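You operate a simulated robot arm through the tools that you are given. There is no shell and no other tool. Be economical: measure what you need, move in short steps, check, and stop when the job is done.

The job below is to be done with a simulated two-armed robot. You get a single attempt, and the scene is never put back.

## Task
Take the lid off the jar marked "yellow" on the top of the front window-side table and lay it down there.

Only the result counts: the job must be done as asked and must still hold three seconds after the hand-in. Knocking over, shifting, dropping, spilling or breaking anything else fails it. A push-on lid holds only when it is set on centred and level and pressed home; a screw cap is set on level and turned clockwise until tight.

## Robot
Two 7-joint arms with two-finger parallel grippers on one trunk, on a base that drives. Base frame: it is fixed to the floor where the robot stands at the start and does not move with it; the origin is under the middle of the robot, x ahead of it, y to its left, z up. Units: mm, rad, N and s.
The left shoulder is at the start at [50, 187, 985], the right one opposite. With the tool pointing down near the work surface each hand reaches from about 100 to 660 mm from the robot's upright axis, wherever it stands, measured 20 degrees to its own side. Payload 3.43 kg a hand.
The TCP of each hand is the grasp point between the finger pads, 30 mm short of the fingertips. In the tool frame z runs along the fingers and y along their closing line. Largest opening 94 mm; finger width 28, thickness 10; the body of the gripper, 50 by 96 mm, starts 55 mm behind the TCP.
Orientation is told as [roll, pitch, yaw] about the base's x, y, z axes, in that order, counted from this pose: with the fingers straight down and closing along the base's y, the tool's x points along the base's -x, its y along +y and its z along -z.

## Interface
- The arms move only by the tool servo_tool. It takes "left_plan", "right_plan" or both (then of equal length, played together; a hand with none holds still); each is one flat list of numbers, 7 for each row, row after row: the shift along the tool's x, y, z in units of 30 mm (1.0 is 30 mm), then the turn, a rotation vector about the tool's x, y, z in units of 8 degrees (1.0 is 8 degrees), then the closure, from 0 (fully open) to 1 (shut). In form: [dx, dy, dz, wx, wy, wz, jaw, dx, dy, dz, wx, wy, wz, jaw, ...]. A call has 1 to 8 rows; each row shifts and turns the commanded pose from where the row before left it, along the tool's axes as they then stand. A call with a number of a shift or a turn outside -1 to 1 is refused whole. Each row takes 0.2 s and may step no farther than 50 mm and 0.15 rad from the row before; otherwise, or with a gripper value out of range, the whole call is refused. Where a pose cannot be reached the arm comes as near as it can. A force on the tool above 40 N (or 10 N above the force at the start of the call, whichever is more), or a blocked arm, ends the call early, and 0.2 s more pass. The fingers move at their own pace (about 153 mm/s each) and stop on an object; they squeeze with about 43 N. The grip force told is the motor's: it shows also when the fingers shut on nothing. Time passes only in rows, and 0.2 s behind the last, so rows that do not move let the fingers close. The reply holds the time, the measured pose of the TCP, the force on the tool along the base axes, the opening and the grip force, in the units named above and with some noise, with the torque about the TCP (base axes, N m) and any sound that the robot's microphone picked up.
- Cameras (640 x 400 px; columns grow to the right, rows downward): "scene" is now at [159.3, -8.4, 1180.7]; the picture's right is [-0.05, -1.00, 0.00], its down [-0.22, 0.01, -0.97] and it looks along [0.97, -0.05, -0.22] (base axes); focal length 285 px, centre (320, 200). "left" rides on the left gripper at [76, -14, -103] in its tool frame; the picture's right is [0.18, 0.98, 0.00], its down [-0.75, 0.14, -0.64] and it looks along [-0.63, 0.12, 0.77] (tool axes); focal length 243 px, centre (320, 200). "right" rides on the right gripper at [76, 14, -102] in its tool frame; the picture's right is [-0.18, 0.98, 0.00], its down [-0.75, -0.14, -0.64] and it looks along [-0.63, -0.12, 0.77] (tool axes); focal length 243 px, centre (320, 200). There is no depth. A picture from a camera that has moved, and an enlarged one, comes with that camera's place and axes in the base frame and with its lens. The place of the scene camera against the robot may be out by one fixed shift of up to 12 mm in any direction.
- grab_frame(camera): a new picture of that camera. It takes no simulated time.
- slide_trunk(by): slides the trunk up (or, below 0, down) by that many mm; the arms and the scene camera ride with it, the base frame stays. It gives what a move gives, with no picture.
- steer(legs): drives the robot by 1 to 6 legs, each [ahead, left, turn to the left] in mm, mm and rad, along the robot's own axes; the way and the turn of a leg run together, so that a leg with both is an arc; at most 1500 mm and 3.142 rad a leg. The arms and the cameras ride along, it lands a little off, and it stops where it bumps. It gives what a move gives.
- turn_head(pan, tilt): turns the head with the scene camera to pan (to the left, within 1.396 rad either way) and tilt (down, from -0.506 to 1.204), counted from straight ahead of the robot. It gives what a move gives.
- enlarge(camera, box): a new picture of the part [left, top, right, bottom] of that camera's present view, enlarged. It takes no simulated time.
- finish_job(): hands the job in; it is judged then, once.

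Go step by step. Nothing tells you exact positions but the pictures and the camera data: compare them with the known pose of the tool, close in by small moves and look again before you grip or let go. The budget is 120 turns and 100 pictures, counting those below and the enlarged ones. Unless the task says otherwise, let go and move clear before handing in, and close with one line.

The tools are called after "Request:" as a command line: name --argument value ..., lists and objects as JSON in quotes. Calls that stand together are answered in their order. servo_tool: Moves the arms, as the interface text tells. Its arguments: {"type":"object","properties":{"left_plan":{"type":"array","items":{"type":"number"}},"right_plan":{"type":"array","items":{"type":"number"}}},"required":[]} The other tools are called the same way: slide_trunk (by) slides the trunk up or down; steer (legs) drives the base; turn_head (pan, tilt) turns the head that bears the scene camera; grab_frame (camera) takes a picture; enlarge (camera, box) takes an enlarged picture of a part of a camera's view; finish_job () hands the job in.

At the start:

```text
clock: 0.0
left_position: [389.8, 101.6, 1097.1]
left_ee_rot: [-0.001, 0.0, 0.001]
left_ft_force: [0.0, -0.4, 0.2]
left_wrist_torque: [0.02, -0.01, 0.02]
left_width: 93.9
left_grip_force: 0.0
right_position: [358.9, -183.6, 1087.8]
right_ee_rot: [0.0, -0.001, -0.001]
right_ft_force: [0.2, -0.5, 0.7]
right_wrist_torque: [0.0, 0.02, 0.0]
right_width: 94.1
right_grip_force: 0.1
trunk travel left (down, up): [-200.0, 232.0]
robot x, y, heading: [4.6, -0.6, -0.005]
head pan, tilt: [-0.052, 0.223]
```

scene: 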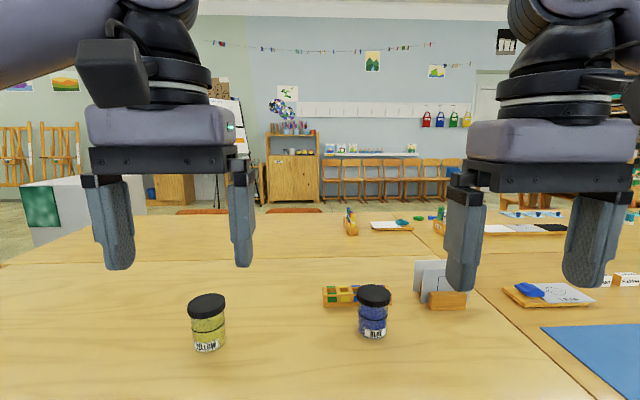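
right: 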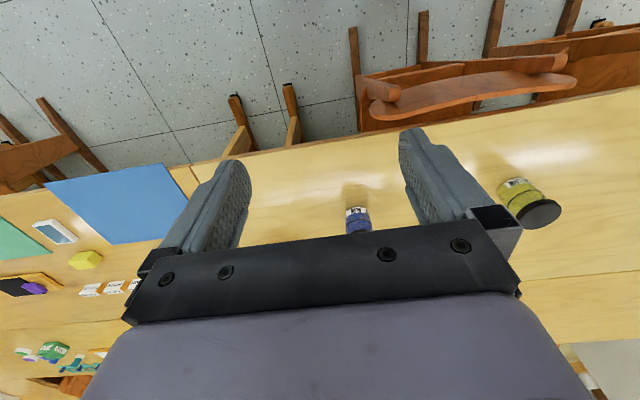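
left: 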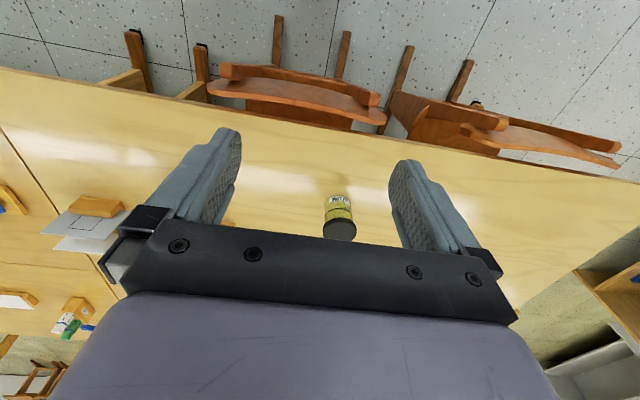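

I see a jar labelled yellow with a black lid on the near table, and a blue one beside it. I'll enlarge the yellow jar and check the labels.

Request:
enlarge --camera "scene" --box '[150, 270, 270, 370]'

Request:
enlarge --camera "left" --box '[280, 170, 400, 250]'

Request:
turn_head --pan 0.5 --tilt 0.6

Request:
grab_frame --camera "scene"

```text
4.00 times, centred on (210, 320) of scene
camera zoom: at [159.3, -8.4, 1180.7], right [-0.05, -1.0, 0.0], down [-0.22, 0.01, -0.97], along [0.97, -0.05, -0.22], focal length 1140 px, centre (760, -280)
```

zoom: 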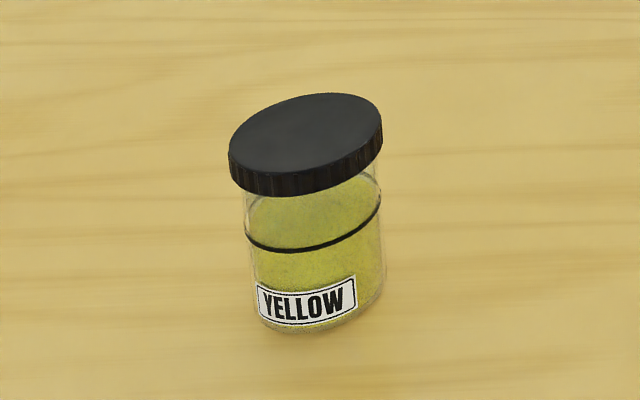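

```text
5.00 times, centred on (340, 210) of left
camera zoom: at [313.3, 88.3, 1201.1], right [-0.18, 0.98, 0.0], down [0.75, 0.14, 0.64], along [0.63, 0.12, -0.77], focal length 1213 px, centre (220, 150)
```

zoom: 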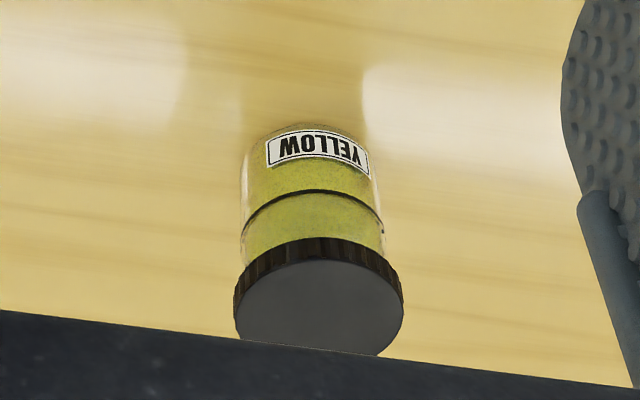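

```text
clock: 1.0
left_position: [389.9, 102.4, 1098.7]
left_ee_rot: [-0.001, 0.001, 0.001]
left_ft_force: [-0.2, 0.1, 0.7]
left_wrist_torque: [0.0, -0.01, 0.02]
left_width: 93.9
left_grip_force: 0.1
right_position: [359.9, -182.5, 1088.8]
right_ee_rot: [0.002, -0.001, -0.001]
right_ft_force: [-0.3, 0.1, -0.1]
right_wrist_torque: [-0.01, 0.03, -0.02]
right_width: 93.9
right_grip_force: 0.0
trunk travel left (down, up): [-200.0, 232.0]
robot x, y, heading: [-1.9, -1.7, -0.001]
head pan, tilt: [0.499, 0.6]
```

```text
94 pictures are left
camera scene: at [143.7, 38.8, 1146.2], right [0.48, -0.88, 0.0], down [-0.5, -0.27, -0.83], along [0.72, 0.39, -0.56], focal length 285 px, centre (320, 200)
```

scene: 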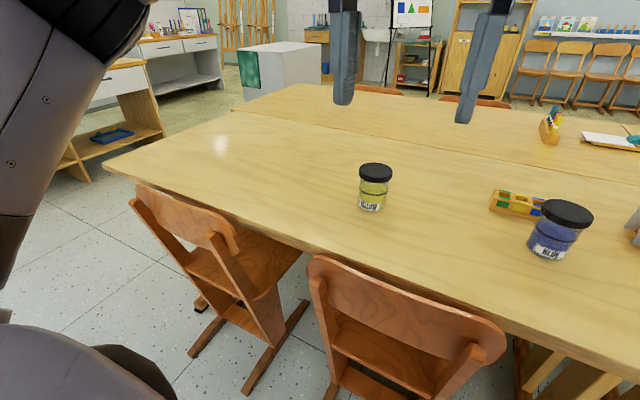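

The yellow jar's ribbed lid (likely a screw cap) is near (650, 184, 870), about 73 mm across, on a table at about z 775. I'll look down to see how much room the base has before the chairs.

Request:
turn_head --pan 0.1 --tilt 1.15

Request:
grab_frame --camera "scene"

```text
clock: 1.9
left_position: [389.4, 102.9, 1098.6]
left_ee_rot: [0.0, 0.0, 0.0]
left_ft_force: [0.6, 0.1, -0.6]
left_wrist_torque: [0.01, -0.02, -0.01]
left_width: 93.9
left_grip_force: 0.0
right_position: [358.4, -184.0, 1088.7]
right_ee_rot: [0.002, 0.0, -0.001]
right_ft_force: [-0.2, -0.1, -0.3]
right_wrist_torque: [0.0, 0.01, 0.0]
right_width: 93.9
right_grip_force: 0.0
trunk travel left (down, up): [-200.0, 232.0]
robot x, y, heading: [1.2, -1.4, -0.001]
head pan, tilt: [0.099, 1.15]
```

```text
93 pictures are left
camera scene: at [125.4, 2.6, 1104.5], right [0.1, -0.99, 0.0], down [-0.91, -0.09, -0.41], along [0.41, 0.04, -0.91], focal length 285 px, centre (320, 200)
```

scene: 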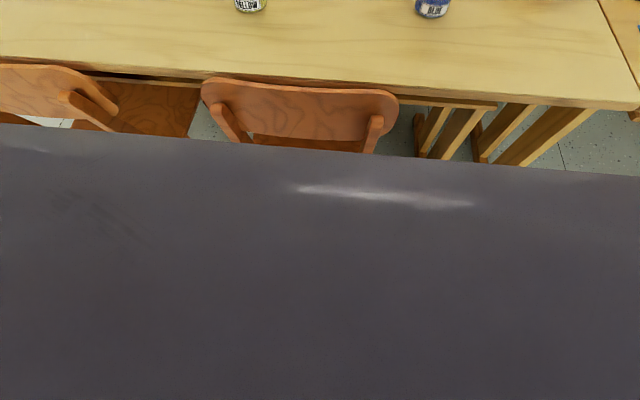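

The chair backs are around x 440 and the torso front is near x 270, so a short move left and ahead should clear. I'll drive 80 mm left and 70 mm ahead to bring the jar into reach of both hands.

Request:
steer --legs '[[0, 80, 0], [70, 0, 0]]'

Request:
turn_head --pan 0.15 --tilt 0.55

Request:
grab_frame --camera "scene"

Request:
grab_frame --camera "left"

Request:
grab_frame --camera "right"

```text
clock: 3.9
left_position: [460.6, 182.7, 1098.9]
left_ee_rot: [0.001, 0.0, -0.001]
left_ft_force: [0.5, 0.0, 0.4]
left_wrist_torque: [-0.02, 0.0, 0.02]
left_width: 93.7
left_grip_force: 0.1
right_position: [429.9, -102.6, 1086.0]
right_ee_rot: [0.001, -0.001, 0.0]
right_ft_force: [0.5, 0.2, 0.1]
right_wrist_torque: [-0.02, -0.01, 0.02]
right_width: 94.1
right_grip_force: 0.0
trunk travel left (down, up): [-200.0, 232.0]
robot x, y, heading: [66.3, 80.6, 0.001]
head pan, tilt: [0.099, 1.15]
```

```text
clock: 4.9
left_position: [459.2, 183.6, 1097.9]
left_ee_rot: [0.0, 0.0, 0.0]
left_ft_force: [0.2, 0.7, 0.4]
left_wrist_torque: [0.02, -0.03, 0.02]
left_width: 94.0
left_grip_force: 0.2
right_position: [430.2, -102.1, 1086.6]
right_ee_rot: [-0.001, 0.0, 0.001]
right_ft_force: [0.9, 0.2, 0.6]
right_wrist_torque: [0.02, 0.0, 0.01]
right_width: 94.1
right_grip_force: 0.0
trunk travel left (down, up): [-200.0, 232.0]
robot x, y, heading: [68.9, 80.9, 0.001]
head pan, tilt: [0.15, 0.55]
```

```text
92 pictures are left
camera scene: at [224.8, 91.0, 1150.6], right [0.15, -0.99, 0.0], down [-0.52, -0.08, -0.85], along [0.84, 0.13, -0.52], focal length 285 px, centre (320, 200)
```

scene: 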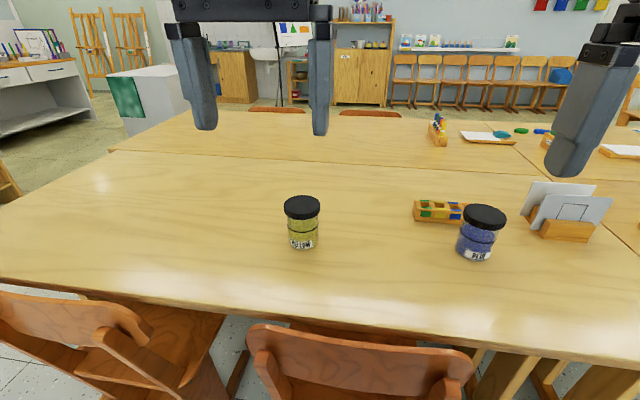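

```text
91 pictures are left
camera left: at [383.2, 169.3, 1201.1], right [-0.18, 0.98, 0.0], down [0.75, 0.14, 0.64], along [0.63, 0.12, -0.77], focal length 243 px, centre (320, 200)
```

left: 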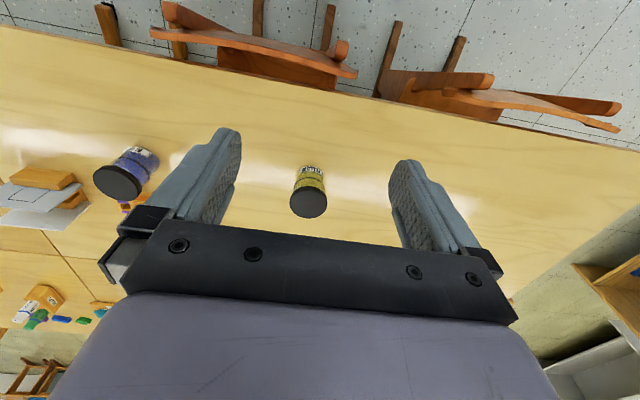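

```text
90 pictures are left
camera right: at [352.6, -87.8, 1190.9], right [0.18, 0.98, 0.0], down [0.75, -0.14, 0.64], along [0.63, -0.12, -0.77], focal length 243 px, centre (320, 200)
```

right: 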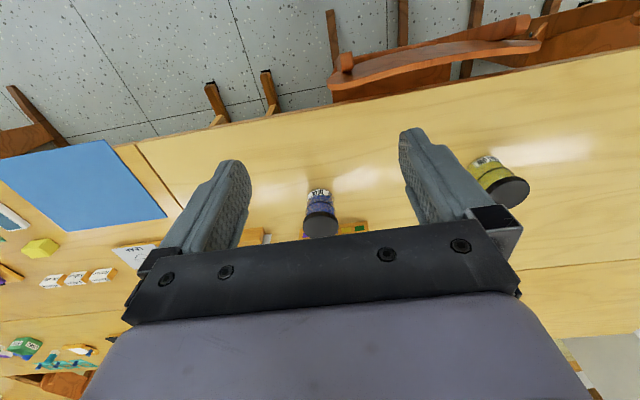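

Triangulating from both wrist cameras puts the lid's top centre near (695, 205, 830), which is at the edge of the left hand's reach. I'll drive 50 mm farther ahead and check below.

Request:
steer --legs '[[50, 0, 0]]'

Request:
grab_frame --camera "left"

Request:
grab_frame --camera "scene"

```text
clock: 5.8
left_position: [489.4, 182.2, 1098.9]
left_ee_rot: [0.0, -0.002, -0.001]
left_ft_force: [-0.7, -0.4, -0.7]
left_wrist_torque: [0.02, 0.0, 0.0]
left_width: 93.9
left_grip_force: 0.0
right_position: [459.3, -101.3, 1087.7]
right_ee_rot: [0.001, -0.001, -0.001]
right_ft_force: [0.0, -0.2, -0.2]
right_wrist_torque: [0.02, -0.02, -0.01]
right_width: 93.9
right_grip_force: 0.0
trunk travel left (down, up): [-200.0, 232.0]
robot x, y, heading: [100.7, 84.0, 0.003]
head pan, tilt: [0.15, 0.55]
stopped in leg 1: the robot was blocked; the commanded pose is now the measured one
```

```text
89 pictures are left
camera left: at [412.4, 169.4, 1201.5], right [-0.18, 0.98, 0.0], down [0.75, 0.14, 0.64], along [0.63, 0.12, -0.77], focal length 243 px, centre (320, 200)
```

left: 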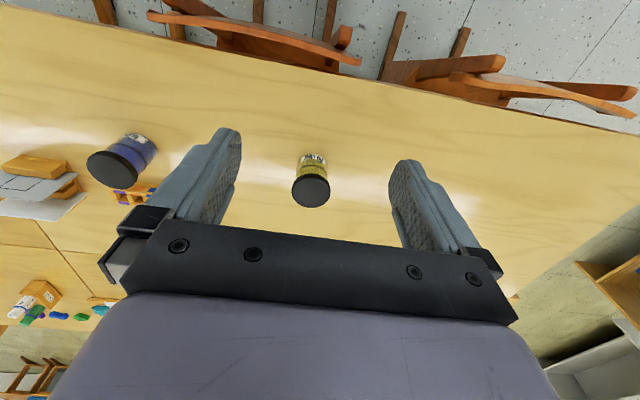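

```text
88 pictures are left
camera scene: at [254.3, 91.0, 1150.7], right [0.15, -0.99, 0.0], down [-0.52, -0.08, -0.85], along [0.84, 0.13, -0.52], focal length 285 px, centre (320, 200)
```

scene: 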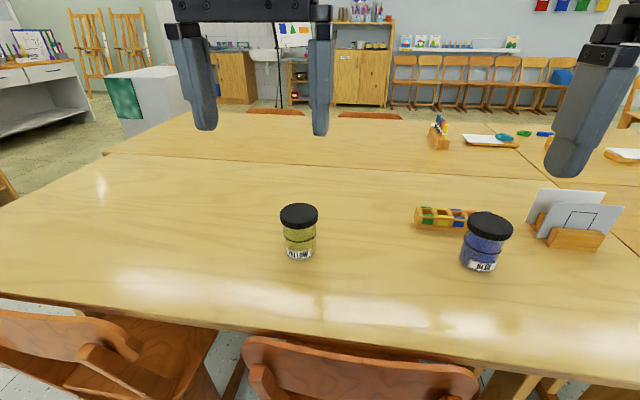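

The base bumped after 30 mm, probably against a chair, so I'll back off a few mm. The lid stays at (695, 205, 830) and is now in reach. Next I'll move the left hand aside and bring the right hand toward the jar from the right-rear.

Request:
steer --legs '[[-6, 0, 0]]'

Request:
servo_tool --left_plan '[0, 0.625, 0, 0, 0, 0, 0, 0, 0.625, 0, 0, 0, 0, 0, 0, 0.625, 0, 0, 0, 0, 0, 0, 0.625, 0, 0, 0, 0, 0, 0, 0.625, 0, 0, 0, 0, 0, 0, 0.625, 0, 0, 0, 0, 0, 0, 0.625, 0, 0, 0, 0, 0, 0, 0.625, 0, 0, 0, 0, 0]' --right_plan '[-0.5, 0.95, 0.3, 0, 0, 0, 0, -0.5, 0.95, 0.3, 0, 0, 0, 0, -0.5, 0.95, 0.3, 0, 0, 0, 0, -0.5, 0.95, 0.3, 0, 0, 0, 0, -0.5, 0.95, 0.3, 0, 0, 0, 0, -0.5, 0.95, 0.3, 0, 0, 0, 0, -0.5, 0.95, 0.3, 0, 0, 0, 0, -0.5, 0.95, 0.3, 0, 0, 0, 0]'

```text
clock: 6.6
left_position: [484.1, 183.5, 1099.5]
left_ee_rot: [-0.001, 0.002, 0.0]
left_ft_force: [-0.5, -0.2, 0.0]
left_wrist_torque: [-0.04, 0.0, 0.02]
left_width: 93.8
left_grip_force: 0.1
right_position: [454.0, -101.7, 1088.2]
right_ee_rot: [0.001, -0.001, 0.0]
right_ft_force: [0.2, 0.1, -0.3]
right_wrist_torque: [-0.02, -0.02, 0.0]
right_width: 94.3
right_grip_force: 0.1
trunk travel left (down, up): [-200.0, 232.0]
robot x, y, heading: [90.0, 82.9, 0.002]
head pan, tilt: [0.15, 0.55]
```

```text
clock: 8.4
left_position: [483.9, 333.2, 1098.9]
left_ee_rot: [0.0, 0.0, -0.001]
left_ft_force: [-0.3, 0.3, 0.2]
left_wrist_torque: [-0.03, 0.0, -0.02]
left_width: 93.8
left_grip_force: 0.0
right_position: [573.7, 125.7, 1015.1]
right_ee_rot: [0.001, -0.002, 0.001]
right_ft_force: [-0.4, 1.3, -0.1]
right_wrist_torque: [-0.04, -0.01, 0.01]
right_width: 93.8
right_grip_force: 0.0
trunk travel left (down, up): [-200.0, 232.0]
robot x, y, heading: [94.5, 82.3, 0.001]
head pan, tilt: [0.15, 0.55]
```

The right hand is at (574, 126, 1015) and clear. Now I'll yaw it 35° and start tilting.

Request:
servo_tool --right_plan '[0, 0, 0, 0, 0, -0.875, 0, 0, 0, 0, 0, 0, -0.875, 0, 0, 0, 0, 0, 0, -0.875, 0, 0, 0, 0, 0, 0, -0.875, 0, 0, 0, 0, 0, 0, -0.875, 0, 0, 0, 0, 0, -0.98, 0, 0, 0, 0, 0, 0, -0.98, 0, 0, 0, 0, 0, 0, -0.98, 0, 0]'

Request:
servo_tool --right_plan '[0, 0, 0, 0, -0.98, 0, 0, 0, 0, 0, 0, -0.98, 0, 0, 0, 0, 0, 0, -0.98, 0, 0, 0, 0, 0, 0, -0.98, 0, 0]'

Request:
grab_frame --camera "right"

Request:
grab_frame --camera "scene"

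```text
clock: 10.2
left_position: [483.8, 333.2, 1099.5]
left_ee_rot: [-0.001, 0.001, 0.0]
left_ft_force: [0.1, 0.1, -0.4]
left_wrist_torque: [-0.04, 0.0, 0.01]
left_width: 94.2
left_grip_force: 0.1
right_position: [572.8, 126.3, 1016.6]
right_ee_rot: [0.0, -0.413, 0.61]
right_ft_force: [0.2, 0.0, -0.3]
right_wrist_torque: [-0.02, -0.01, 0.01]
right_width: 94.0
right_grip_force: 0.1
trunk travel left (down, up): [-200.0, 232.0]
robot x, y, heading: [95.7, 82.5, 0.002]
head pan, tilt: [0.15, 0.55]
```

```text
clock: 11.2
left_position: [485.1, 333.9, 1099.2]
left_ee_rot: [-0.001, -0.001, 0.0]
left_ft_force: [-0.5, 0.6, 0.4]
left_wrist_torque: [-0.03, -0.01, 0.0]
left_width: 93.9
left_grip_force: 0.2
right_position: [572.5, 125.4, 1017.2]
right_ee_rot: [0.001, -0.962, 0.611]
right_ft_force: [0.9, 0.0, 0.1]
right_wrist_torque: [0.01, 0.03, -0.01]
right_width: 94.1
right_grip_force: 0.0
trunk travel left (down, up): [-200.0, 232.0]
robot x, y, heading: [93.4, 84.3, 0.001]
head pan, tilt: [0.15, 0.55]
```

```text
87 pictures are left
camera right: at [459.8, 64.5, 1013.4], right [-0.48, 0.87, 0.15], down [0.0, -0.17, 0.99], along [0.88, 0.47, 0.08], focal length 243 px, centre (320, 200)
```

right: 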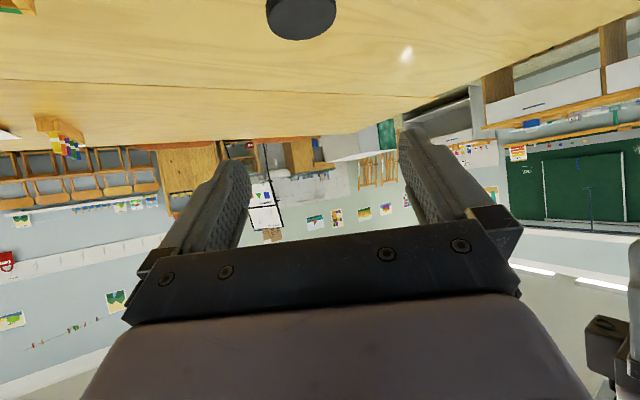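

```text
86 pictures are left
camera scene: at [248.8, 90.9, 1150.7], right [0.15, -0.99, 0.0], down [-0.52, -0.08, -0.85], along [0.84, 0.13, -0.52], focal length 285 px, centre (320, 200)
```

scene: 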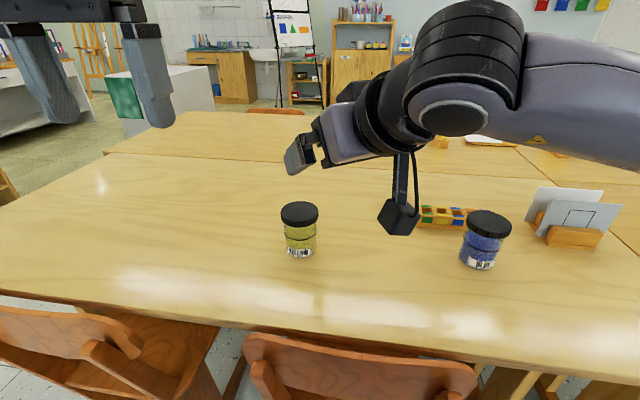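

The right hand's orientation is right for the approach. I'll lower it to a standoff behind the jar and look.

Request:
servo_tool --right_plan '[0.745, -0.035, 0.761, 0, 0, 0, 0, 0.745, -0.035, 0.761, 0, 0, 0, 0, 0.745, -0.035, 0.761, 0, 0, 0, 0, 0.745, -0.035, 0.761, 0, 0, 0, 0, 0.745, -0.035, 0.761, 0, 0, 0, 0]'

Request:
grab_frame --camera "right"

Request:
grab_frame --camera "scene"

Request:
grab_frame --camera "left"

```text
clock: 12.4
left_position: [484.6, 334.7, 1098.6]
left_ee_rot: [0.001, -0.001, 0.001]
left_ft_force: [0.5, 0.0, 0.0]
left_wrist_torque: [0.0, -0.02, 0.0]
left_width: 93.9
left_grip_force: 0.1
right_position: [600.0, 137.4, 858.9]
right_ee_rot: [-0.001, -0.961, 0.613]
right_ft_force: [0.3, -0.4, 0.7]
right_wrist_torque: [0.01, -0.02, -0.02]
right_width: 93.7
right_grip_force: 0.1
trunk travel left (down, up): [-200.0, 232.0]
robot x, y, heading: [96.2, 83.4, 0.002]
head pan, tilt: [0.15, 0.55]
```

```text
85 pictures are left
camera right: at [487.6, 76.7, 856.3], right [-0.48, 0.87, 0.15], down [0.0, -0.17, 0.99], along [0.88, 0.47, 0.08], focal length 243 px, centre (320, 200)
```

right: 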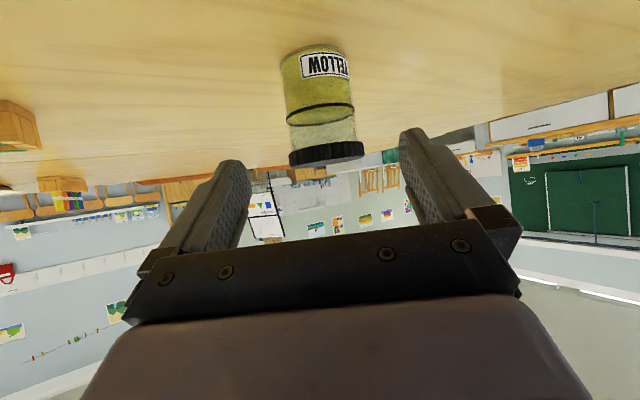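

```text
84 pictures are left
camera scene: at [248.9, 91.0, 1150.7], right [0.15, -0.99, 0.0], down [-0.52, -0.08, -0.85], along [0.84, 0.13, -0.52], focal length 285 px, centre (320, 200)
```

scene: 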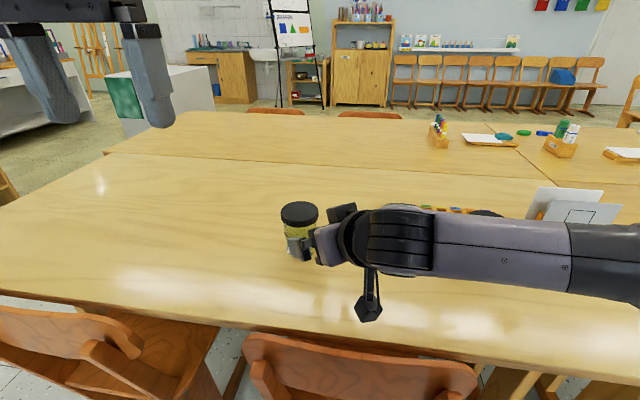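

```text
83 pictures are left
camera left: at [407.3, 319.6, 1201.3], right [-0.18, 0.98, 0.0], down [0.75, 0.14, 0.64], along [0.63, 0.12, -0.77], focal length 243 px, centre (320, 200)
```

left: 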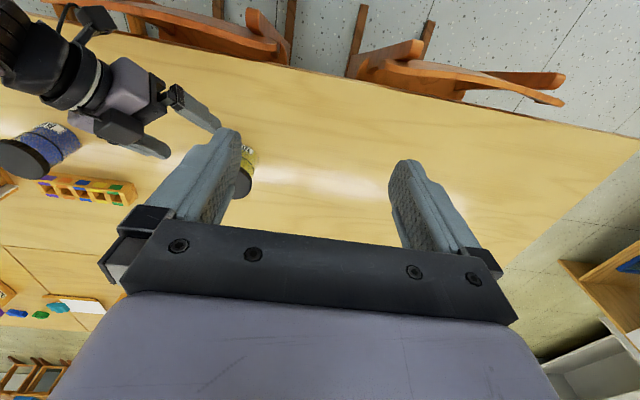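

I have a side view of the jar from the right wrist camera. I'll enlarge it for exact measures.

Request:
enlarge --camera "right" --box '[240, 30, 400, 180]'

```text
2.67 times, centred on (320, 105) of right
camera zoom: at [487.6, 76.7, 856.3], right [-0.48, 0.87, 0.15], down [0.0, -0.17, 0.99], along [0.88, 0.47, 0.08], focal length 647 px, centre (320, 453)
```

zoom: 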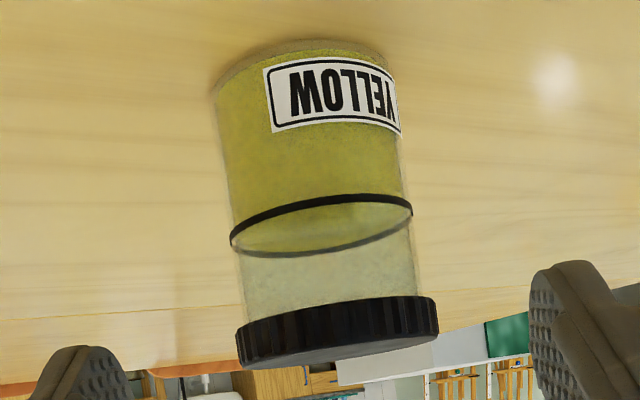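

The right view suggests the lid top may be nearer z 840. I'll bring the left hand over for a second accurate view before I commit.

Request:
servo_tool --left_plan '[-0.533, -0.833, 0.593, 0, 0, 0, 0, -0.533, -0.833, 0.593, 0, 0, 0, 0, -0.533, -0.833, 0.593, 0, 0, 0, 0, -0.533, -0.833, 0.593, 0, 0, 0, 0, -0.533, -0.833, 0.593, 0, 0, 0, 0]'

Request:
grab_frame --camera "left"

```text
clock: 13.6
left_position: [566.0, 207.5, 1008.8]
left_ee_rot: [-0.001, 0.0, -0.001]
left_ft_force: [-0.4, 0.0, 0.1]
left_wrist_torque: [-0.03, 0.01, -0.02]
left_width: 94.2
left_grip_force: 0.1
right_position: [600.7, 138.0, 860.3]
right_ee_rot: [0.0, -0.959, 0.612]
right_ft_force: [0.1, 0.6, 0.5]
right_wrist_torque: [-0.02, 0.02, 0.0]
right_width: 94.0
right_grip_force: 0.1
trunk travel left (down, up): [-200.0, 232.0]
robot x, y, heading: [95.8, 82.7, -0.003]
head pan, tilt: [0.15, 0.55]
```

```text
81 pictures are left
camera left: at [487.5, 194.2, 1112.1], right [-0.18, 0.98, 0.0], down [0.75, 0.14, 0.64], along [0.63, 0.12, -0.77], focal length 243 px, centre (320, 200)
```

left: 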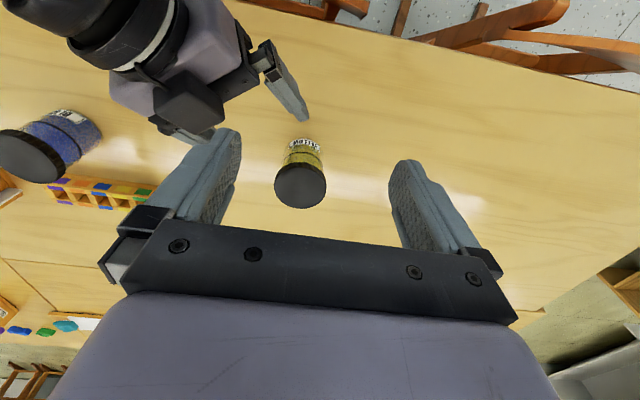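

Request:
enlarge --camera "left" --box '[240, 80, 400, 230]'

```text
2.67 times, centred on (320, 155) of left
camera zoom: at [487.5, 194.2, 1112.1], right [-0.18, 0.98, 0.0], down [0.75, 0.14, 0.64], along [0.63, 0.12, -0.77], focal length 647 px, centre (320, 320)
```

zoom: 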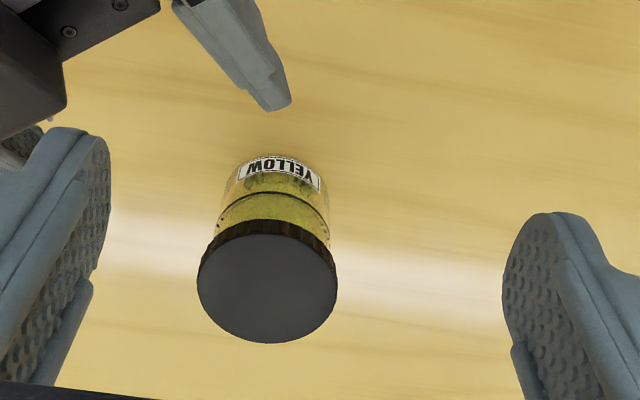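

The lid's top centre is at about (694, 204, 839), 73 mm wide, and the table is at about z 745. I'll advance the right hand 95 mm along its fingers, then check the centring.

Request:
servo_tool --right_plan '[0.03, 0, 0.79, 0, 0, 0, 0, 0.02, 0, 0.79, 0, 0, 0, 0, 0.02, 0, 0.79, 0, 0, 0, 0, 0.02, 0, 0.79, 0, 0, 0, 0]'

Request:
grab_frame --camera "right"

Request:
enlarge --camera "left" --box '[160, 30, 400, 230]'

```text
clock: 14.6
left_position: [564.6, 208.8, 1009.3]
left_ee_rot: [-0.001, 0.0, 0.0]
left_ft_force: [0.3, 0.1, -0.7]
left_wrist_torque: [0.03, 0.02, 0.01]
left_width: 94.0
left_grip_force: 0.2
right_position: [663.2, 181.6, 801.3]
right_ee_rot: [0.0, -0.958, 0.611]
right_ft_force: [-0.7, 0.6, -0.9]
right_wrist_torque: [0.02, -0.03, 0.03]
right_width: 93.9
right_grip_force: 0.1
trunk travel left (down, up): [-200.0, 232.0]
robot x, y, heading: [93.5, 81.3, -0.005]
head pan, tilt: [0.15, 0.55]
```

```text
79 pictures are left
camera right: at [550.2, 119.6, 799.0], right [-0.48, 0.87, 0.15], down [0.01, -0.17, 0.99], along [0.88, 0.47, 0.08], focal length 243 px, centre (320, 200)
```

right: 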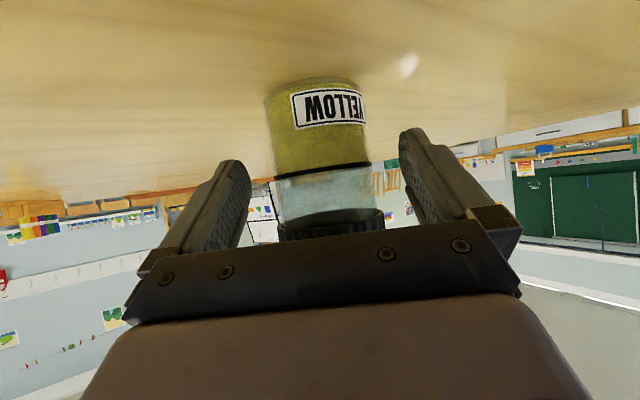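

```text
2.00 times, centred on (280, 130) of left
camera zoom: at [487.2, 194.7, 1112.4], right [-0.18, 0.98, 0.0], down [0.75, 0.14, 0.64], along [0.63, 0.12, -0.77], focal length 485 px, centre (400, 340)
```

zoom: 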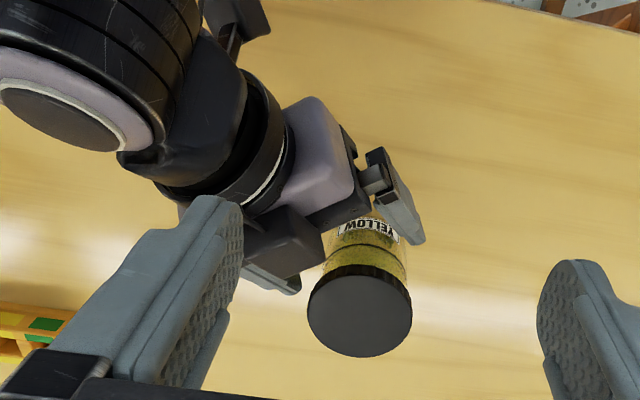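

The jar is centred between the right fingers to within about 1 mm. I'll advance the last 32 mm and check before closing.

Request:
servo_tool --right_plan '[0, 0, 0.35, 0, 0, 0, 0, 0, 0, 0.35, 0, 0, 0, 0, 0, 0, 0.36, 0, 0, 0, 0]'

Request:
grab_frame --camera "right"

Request:
enlarge --camera "left" --box '[220, 80, 380, 220]'

Request:
enlarge --camera "scene" --box '[220, 150, 460, 320]'

```text
clock: 15.4
left_position: [563.6, 207.5, 1010.5]
left_ee_rot: [0.0, 0.001, 0.001]
left_ft_force: [1.1, 0.5, -0.1]
left_wrist_torque: [-0.02, 0.01, -0.01]
left_width: 94.0
left_grip_force: 0.0
right_position: [684.6, 195.1, 785.2]
right_ee_rot: [0.0, -0.958, 0.609]
right_ft_force: [0.4, 0.2, -0.3]
right_wrist_torque: [-0.01, -0.02, 0.02]
right_width: 94.1
right_grip_force: 0.1
trunk travel left (down, up): [-200.0, 232.0]
robot x, y, heading: [94.0, 81.2, -0.005]
head pan, tilt: [0.15, 0.55]
```

```text
77 pictures are left
camera right: at [571.1, 134.9, 781.3], right [-0.48, 0.87, 0.15], down [0.0, -0.17, 0.99], along [0.88, 0.47, 0.08], focal length 243 px, centre (320, 200)
```

right: 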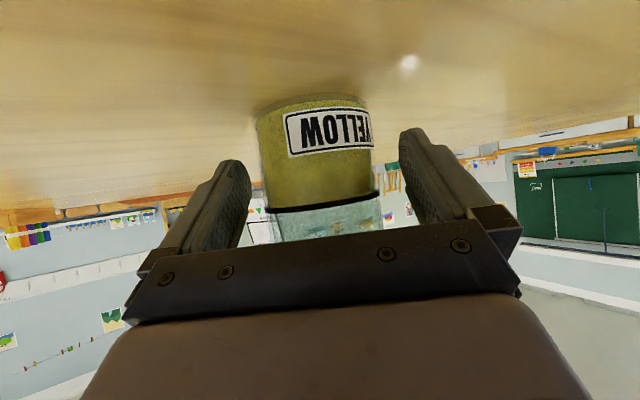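

```text
2.86 times, centred on (300, 150) of left
camera zoom: at [487.2, 194.6, 1112.4], right [-0.18, 0.98, 0.0], down [0.75, 0.14, 0.64], along [0.63, 0.12, -0.77], focal length 693 px, centre (377, 343)
```

zoom: 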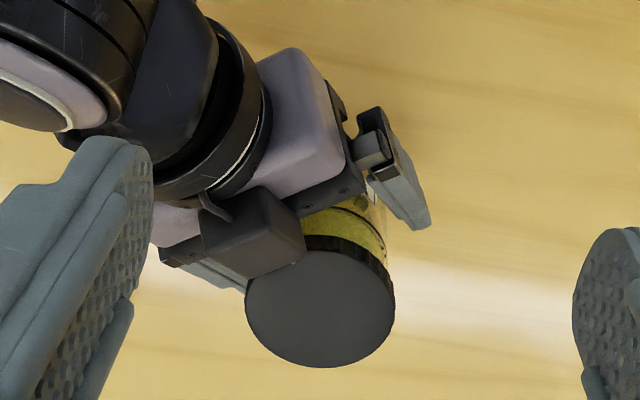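

```text
2.35 times, centred on (340, 235) of scene
camera zoom: at [248.8, 91.0, 1150.7], right [0.15, -0.99, 0.0], down [-0.52, -0.08, -0.85], along [0.84, 0.13, -0.52], focal length 671 px, centre (273, 118)
```

zoom: 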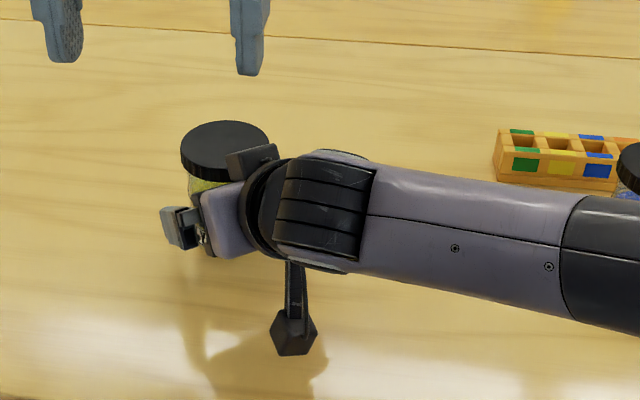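

The right fingers straddle the jar body, centred. I'll close the right hand on the body.

Request:
servo_tool --right_plan '[0, 0, 0, 0, 0, 0, 0.2, 0, 0, 0, 0, 0, 0, 0.3, 0, 0, 0, 0, 0, 0, 0.6, 0, 0, 0, 0, 0, 0, 0.6]'

Request:
enlarge --camera "left" --box '[220, 80, 380, 220]'

Request:
grab_frame --camera "right"

```text
clock: 16.4
left_position: [563.8, 209.0, 1010.1]
left_ee_rot: [-0.002, 0.001, -0.001]
left_ft_force: [0.1, 0.7, 0.2]
left_wrist_torque: [-0.03, 0.01, -0.01]
left_width: 93.9
left_grip_force: 0.0
right_position: [684.0, 196.2, 784.3]
right_ee_rot: [0.0, -0.958, 0.61]
right_ft_force: [1.4, -0.1, 0.0]
right_wrist_torque: [0.0, -0.05, -0.04]
right_width: 66.8
right_grip_force: 42.4
trunk travel left (down, up): [-200.0, 232.0]
robot x, y, heading: [96.3, 80.4, 0.001]
head pan, tilt: [0.15, 0.55]
```

```text
2.86 times, centred on (300, 150) of left
camera zoom: at [487.2, 194.6, 1112.4], right [-0.18, 0.98, 0.0], down [0.75, 0.14, 0.64], along [0.63, 0.12, -0.77], focal length 693 px, centre (377, 343)
```

zoom: 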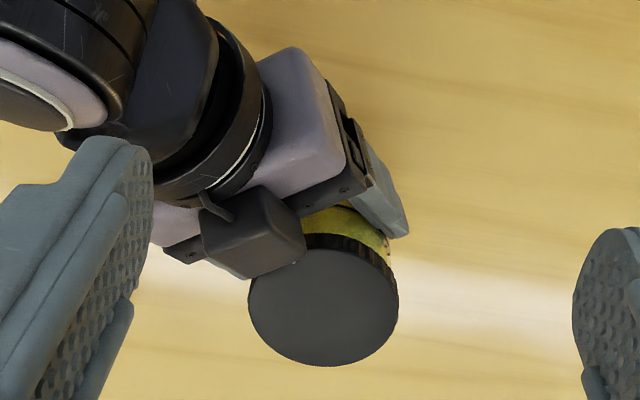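

```text
73 pictures are left
camera right: at [570.9, 134.9, 781.4], right [-0.48, 0.87, 0.15], down [0.01, -0.17, 0.99], along [0.88, 0.47, 0.08], focal length 243 px, centre (320, 200)
```

right: 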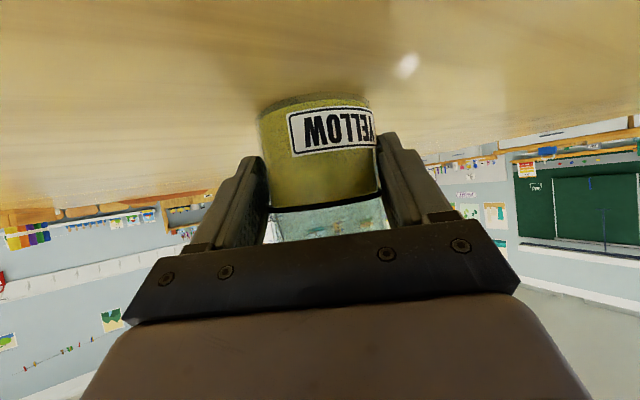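

The right hand holds the jar (66.8 mm) with no side force. The lid's centre is at about (693.5, 204.5, 839). I'll bring the left hand above it.

Request:
servo_tool --left_plan '[-0.863, -0.02, 0.333, 0, 0, 0, 0, -0.863, -0.02, 0.333, 0, 0, 0, 0, -0.863, -0.02, 0.333, 0, 0, 0, 0, -0.863, -0.02, 0.333, 0, 0, 0, 0, -0.863, -0.02, 0.333, 0, 0, 0, 0]' --right_plan '[0, 0, 0, 0, 0, 0, 0.6, 0, 0, 0, 0, 0, 0, 0.6, 0, 0, 0, 0, 0, 0, 0.6, 0, 0, 0, 0, 0, 0, 0.6, 0, 0, 0, 0, 0, 0, 0.6]'

Request:
grab_frame --camera "left"

Request:
grab_frame --camera "scene"

```text
clock: 17.6
left_position: [692.7, 204.2, 960.4]
left_ee_rot: [0.0, -0.004, -0.002]
left_ft_force: [-0.2, 0.5, 0.6]
left_wrist_torque: [0.0, 0.02, 0.04]
left_width: 93.7
left_grip_force: 0.0
right_position: [684.2, 195.2, 784.7]
right_ee_rot: [-0.003, -0.961, 0.61]
right_ft_force: [1.3, -0.9, -0.5]
right_wrist_torque: [-0.08, 0.06, 0.03]
right_width: 66.6
right_grip_force: 42.9
trunk travel left (down, up): [-200.0, 232.0]
robot x, y, heading: [91.4, 82.6, -0.006]
head pan, tilt: [0.15, 0.55]
```

```text
72 pictures are left
camera left: at [614.9, 191.1, 1062.9], right [-0.18, 0.98, 0.0], down [0.75, 0.14, 0.64], along [0.63, 0.12, -0.76], focal length 243 px, centre (320, 200)
```

left: 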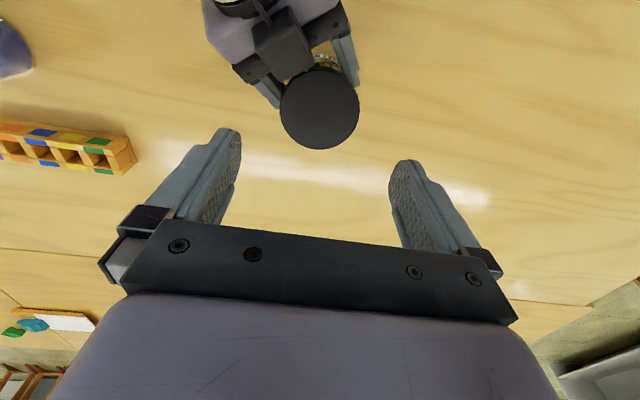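

```text
71 pictures are left
camera scene: at [248.6, 90.7, 1150.7], right [0.15, -0.99, 0.0], down [-0.52, -0.08, -0.85], along [0.84, 0.13, -0.52], focal length 285 px, centre (320, 200)
```

scene: 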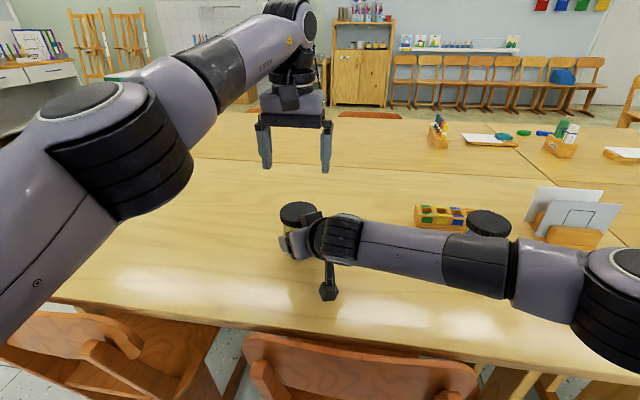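

The lid shows at (692, 205.5) and the left hand is directly above it. I'll descend to just over the lid and look.

Request:
servo_tool --left_plan '[0, 0.015, 0.83, 0, 0, 0, 0, 0, 0.015, 0.83, 0, 0, 0, 0, 0, 0.015, 0.83, 0, 0, 0, 0]' --right_plan '[0, 0, 0, 0, 0, 0, 0.6, 0, 0, 0, 0, 0, 0, 0.6, 0, 0, 0, 0, 0, 0, 0.6]'

Request:
grab_frame --camera "left"

Request:
enlarge --camera "scene" --box '[220, 120, 400, 310]'

```text
clock: 18.4
left_position: [693.9, 206.9, 884.7]
left_ee_rot: [0.0, -0.001, 0.0]
left_ft_force: [0.0, -0.4, 0.0]
left_wrist_torque: [0.02, 0.02, -0.04]
left_width: 93.9
left_grip_force: 0.0
right_position: [684.9, 196.6, 784.3]
right_ee_rot: [-0.001, -0.958, 0.611]
right_ft_force: [0.1, 1.0, 0.0]
right_wrist_torque: [0.06, -0.01, -0.05]
right_width: 67.0
right_grip_force: 42.8
trunk travel left (down, up): [-200.0, 232.0]
robot x, y, heading: [92.5, 79.3, -0.003]
head pan, tilt: [0.15, 0.55]
```

```text
70 pictures are left
camera left: at [616.5, 192.7, 987.6], right [-0.18, 0.98, 0.0], down [0.75, 0.14, 0.64], along [0.63, 0.12, -0.77], focal length 243 px, centre (320, 200)
```

left: 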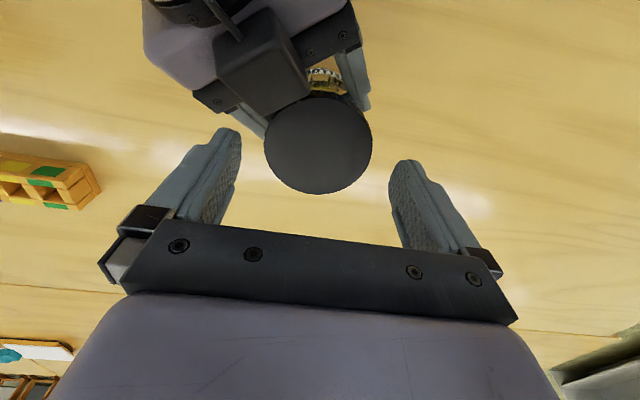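

```text
2.11 times, centred on (310, 215) of scene
camera zoom: at [248.9, 91.0, 1150.7], right [0.15, -0.99, 0.0], down [-0.52, -0.08, -0.85], along [0.84, 0.13, -0.52], focal length 600 px, centre (341, 168)
```

zoom: 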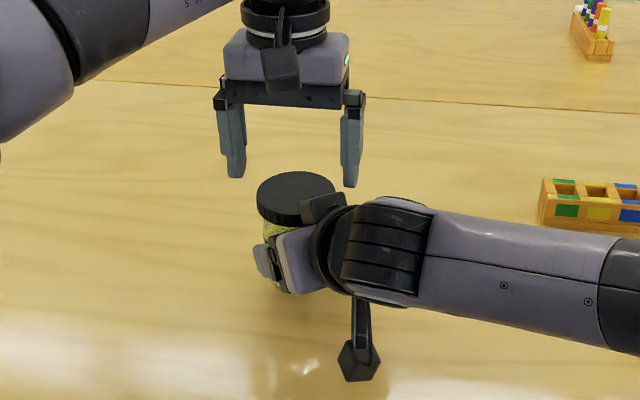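

The lid's top is at about z 834, 74 mm across, centred with the left fingers. I'll descend to TCP z 853, so the fingertips overlap only the lid, and check.

Request:
servo_tool --left_plan '[0.02, -0.01, 0.53, 0, 0, 0, 0, 0.02, -0.01, 0.53, 0, 0, 0, 0]' --right_plan '[0, 0, 0, 0, 0, 0, 0.6, 0, 0, 0, 0, 0, 0, 0.6]'

Request:
grab_frame --camera "left"

Request:
enlarge --camera "scene" --box '[240, 150, 370, 280]'

```text
clock: 19.0
left_position: [693.4, 205.5, 853.8]
left_ee_rot: [-0.001, -0.001, 0.0]
left_ft_force: [0.4, 0.3, 1.4]
left_wrist_torque: [-0.01, 0.01, 0.02]
left_width: 93.5
left_grip_force: 0.0
right_position: [684.0, 195.5, 784.5]
right_ee_rot: [0.0, -0.958, 0.613]
right_ft_force: [0.1, -0.8, 0.5]
right_wrist_torque: [0.15, -0.16, -0.07]
right_width: 66.9
right_grip_force: 42.9
trunk travel left (down, up): [-200.0, 232.0]
robot x, y, heading: [93.7, 86.8, -0.001]
head pan, tilt: [0.15, 0.55]
```

```text
68 pictures are left
camera left: at [615.5, 192.4, 956.4], right [-0.18, 0.98, 0.0], down [0.75, 0.14, 0.64], along [0.63, 0.12, -0.77], focal length 243 px, centre (320, 200)
```

left: 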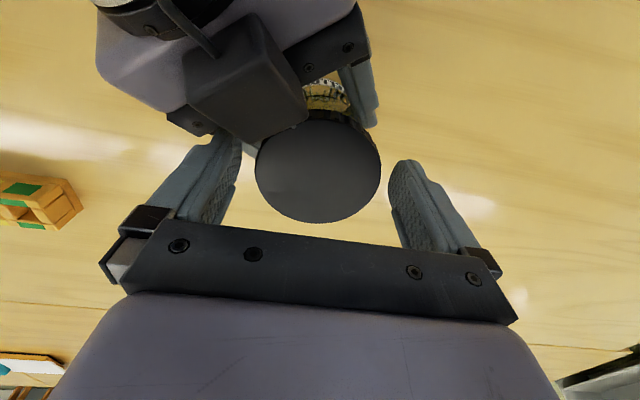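

```text
3.08 times, centred on (305, 215) of scene
camera zoom: at [248.7, 91.0, 1150.7], right [0.15, -0.99, 0.0], down [-0.52, -0.08, -0.85], along [0.84, 0.13, -0.52], focal length 877 px, centre (366, 154)
```

zoom: 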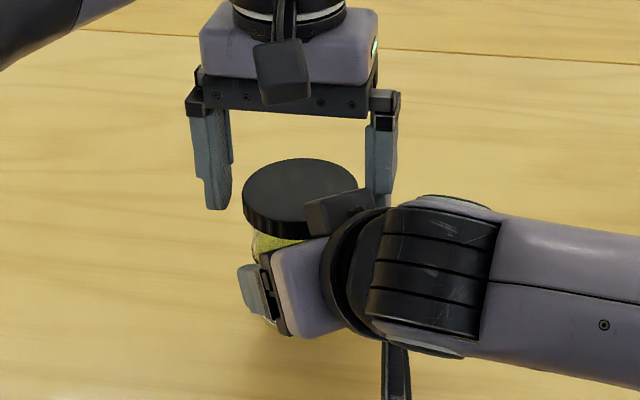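

The lid lies centred between the left fingers and nothing touches. I'll close the left hand on the lid.

Request:
servo_tool --left_plan '[0, 0, 0, 0, 0, 0, 0.12, 0, 0, 0, 0, 0, 0, 0.2, 0, 0, 0, 0, 0, 0, 0.6, 0, 0, 0, 0, 0, 0, 0.6]' --right_plan '[0, 0, 0, 0, 0, 0, 0.6, 0, 0, 0, 0, 0, 0, 0.6, 0, 0, 0, 0, 0, 0, 0.6, 0, 0, 0, 0, 0, 0, 0.6]'

Request:
grab_frame --camera "left"

```text
clock: 20.0
left_position: [692.7, 206.7, 854.3]
left_ee_rot: [0.0, 0.0, 0.0]
left_ft_force: [-0.9, 2.1, -0.9]
left_wrist_torque: [0.05, 0.05, 0.0]
left_width: 72.8
left_grip_force: 43.1
right_position: [683.8, 196.2, 784.2]
right_ee_rot: [0.001, -0.959, 0.611]
right_ft_force: [0.3, -2.0, 1.7]
right_wrist_torque: [0.16, 0.05, -0.01]
right_width: 67.0
right_grip_force: 43.3
trunk travel left (down, up): [-200.0, 232.0]
robot x, y, heading: [93.3, 84.2, -0.002]
head pan, tilt: [0.15, 0.55]
```

```text
66 pictures are left
camera left: at [615.4, 192.4, 956.3], right [-0.18, 0.98, 0.0], down [0.75, 0.14, 0.64], along [0.63, 0.12, -0.77], focal length 243 px, centre (320, 200)
```

left: 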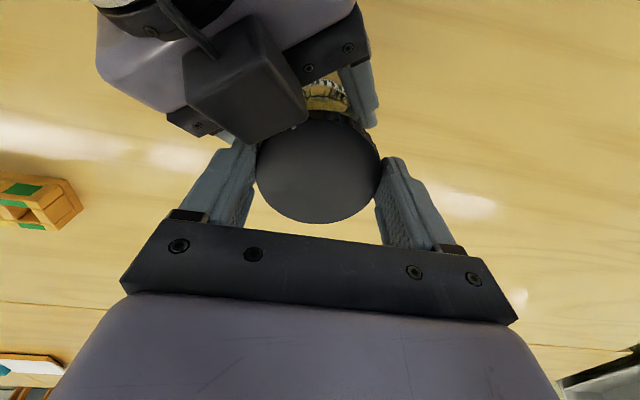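

The lid is gripped (72.8 mm). I'll turn it counter-clockwise in small steps and watch the torque.

Request:
servo_tool --left_plan '[0, 0, 0, 0, 0, -0.6, 0.6, 0, 0, 0, 0, 0, -0.6, 0.6, 0, 0, 0, 0, 0, -0.6, 0.6]' --right_plan '[0, 0, 0, 0, 0, 0, 0.6, 0, 0, 0, 0, 0, 0, 0.6, 0, 0, 0, 0, 0, 0, 0.6]'

Request:
enlarge --camera "left" --box '[220, 60, 420, 240]'

```text
clock: 20.8
left_position: [691.9, 205.8, 853.7]
left_ee_rot: [-0.001, 0.0, 0.251]
left_ft_force: [0.0, -3.5, 0.7]
left_wrist_torque: [0.03, 0.06, -0.04]
left_width: 72.6
left_grip_force: 42.9
right_position: [683.9, 197.0, 784.2]
right_ee_rot: [-0.001, -0.96, 0.613]
right_ft_force: [0.1, 2.2, -0.2]
right_wrist_torque: [-0.22, -0.12, -0.01]
right_width: 67.1
right_grip_force: 42.7
trunk travel left (down, up): [-200.0, 232.0]
robot x, y, heading: [96.3, 82.2, -0.002]
head pan, tilt: [0.15, 0.55]
```

```text
2.22 times, centred on (320, 150) of left
camera zoom: at [621.1, 173.0, 956.3], right [-0.42, 0.91, 0.0], down [0.69, 0.33, 0.64], along [0.58, 0.27, -0.77], focal length 539 px, centre (320, 311)
```

zoom: 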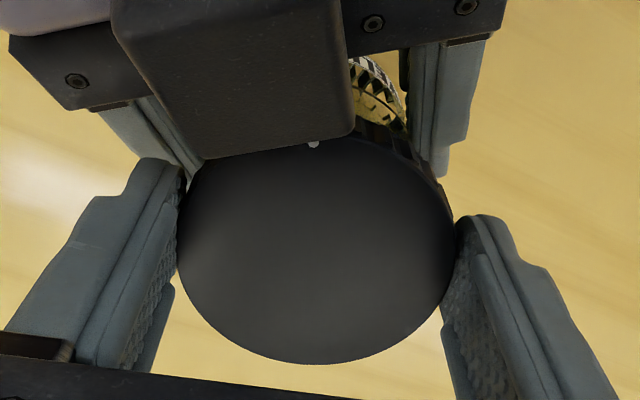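

The lid or the grip turned 14° with almost no torque. I'll turn on to about 38° and see whether the lid follows.

Request:
servo_tool --left_plan '[0, 0, 0, 0, 0, -0.75, 0.6, 0, 0, 0, 0, 0, -0.75, 0.6, 0, 0, 0, 0, 0, -0.75, 0.6, 0, 0, 0, 0, 0, -0.75, 0.6]' --right_plan '[0, 0, 0, 0, 0, 0, 0.6, 0, 0, 0, 0, 0, 0, 0.6, 0, 0, 0, 0, 0, 0, 0.6, 0, 0, 0, 0, 0, 0, 0.6]'

Request:
enlarge --camera "left" --box '[220, 60, 420, 240]'

Request:
enlarge --camera "right" --box '[230, 70, 430, 250]'

```text
clock: 21.8
left_position: [692.3, 203.9, 852.9]
left_ee_rot: [-0.005, 0.002, 0.67]
left_ft_force: [3.9, -13.7, 2.3]
left_wrist_torque: [0.04, 0.19, -0.1]
left_width: 72.5
left_grip_force: 43.3
right_position: [682.4, 197.7, 783.7]
right_ee_rot: [-0.002, -0.96, 0.616]
right_ft_force: [-2.0, 12.7, 0.3]
right_wrist_torque: [-1.04, -0.49, 0.18]
right_width: 66.9
right_grip_force: 43.1
trunk travel left (down, up): [-200.0, 232.0]
robot x, y, heading: [95.2, 82.3, 0.002]
head pan, tilt: [0.15, 0.55]
```

```text
2.22 times, centred on (320, 150) of left
camera zoom: at [640.3, 146.6, 956.5], right [-0.75, 0.66, 0.0], down [0.5, 0.58, 0.64], along [0.42, 0.48, -0.77], focal length 539 px, centre (320, 311)
```

zoom: 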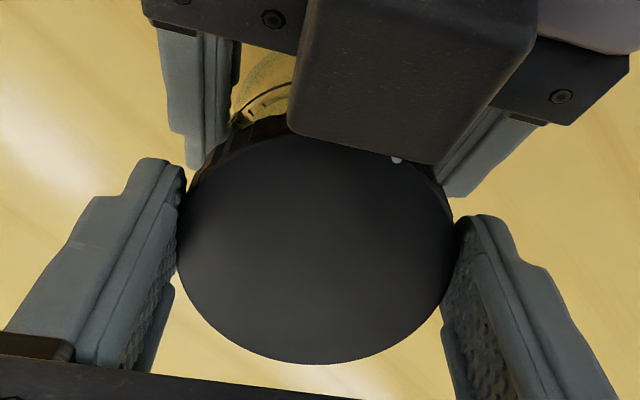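

```text
2.22 times, centred on (330, 160) of right
camera zoom: at [569.7, 136.1, 781.4], right [-0.48, 0.86, 0.15], down [0.01, -0.17, 0.99], along [0.88, 0.48, 0.08], focal length 539 px, centre (298, 289)
```

zoom: 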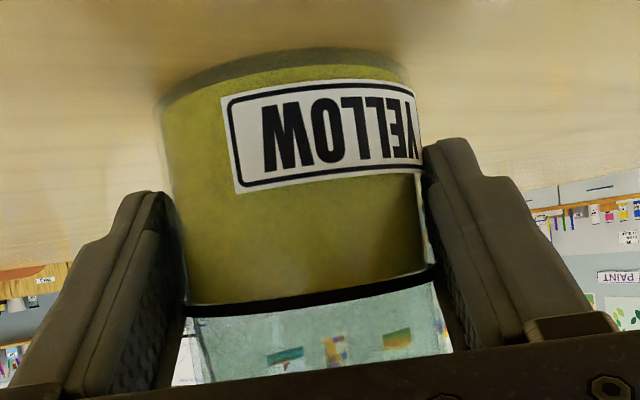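

The jar didn't turn, so the lid probably did. I'll test with a small lift of 3 mm and watch the force.

Request:
servo_tool --left_plan '[0, 0, -0.05, 0, 0, 0, 0.6, 0, 0, -0.05, 0, 0, 0, 0.6]' --right_plan '[0, 0, 0, 0, 0, 0, 0.6, 0, 0, 0, 0, 0, 0, 0.6]'

```text
clock: 22.4
left_position: [692.0, 205.3, 855.8]
left_ee_rot: [-0.001, 0.003, 0.668]
left_ft_force: [6.3, -17.3, -6.0]
left_wrist_torque: [-0.19, -0.12, -0.14]
left_width: 72.8
left_grip_force: 42.6
right_position: [682.5, 198.5, 784.6]
right_ee_rot: [0.005, -0.961, 0.615]
right_ft_force: [-5.0, 17.5, 3.3]
right_wrist_torque: [-1.07, -0.33, 0.31]
right_width: 66.7
right_grip_force: 42.7
trunk travel left (down, up): [-200.0, 232.0]
robot x, y, heading: [96.0, 80.1, 0.001]
head pan, tilt: [0.15, 0.55]
```

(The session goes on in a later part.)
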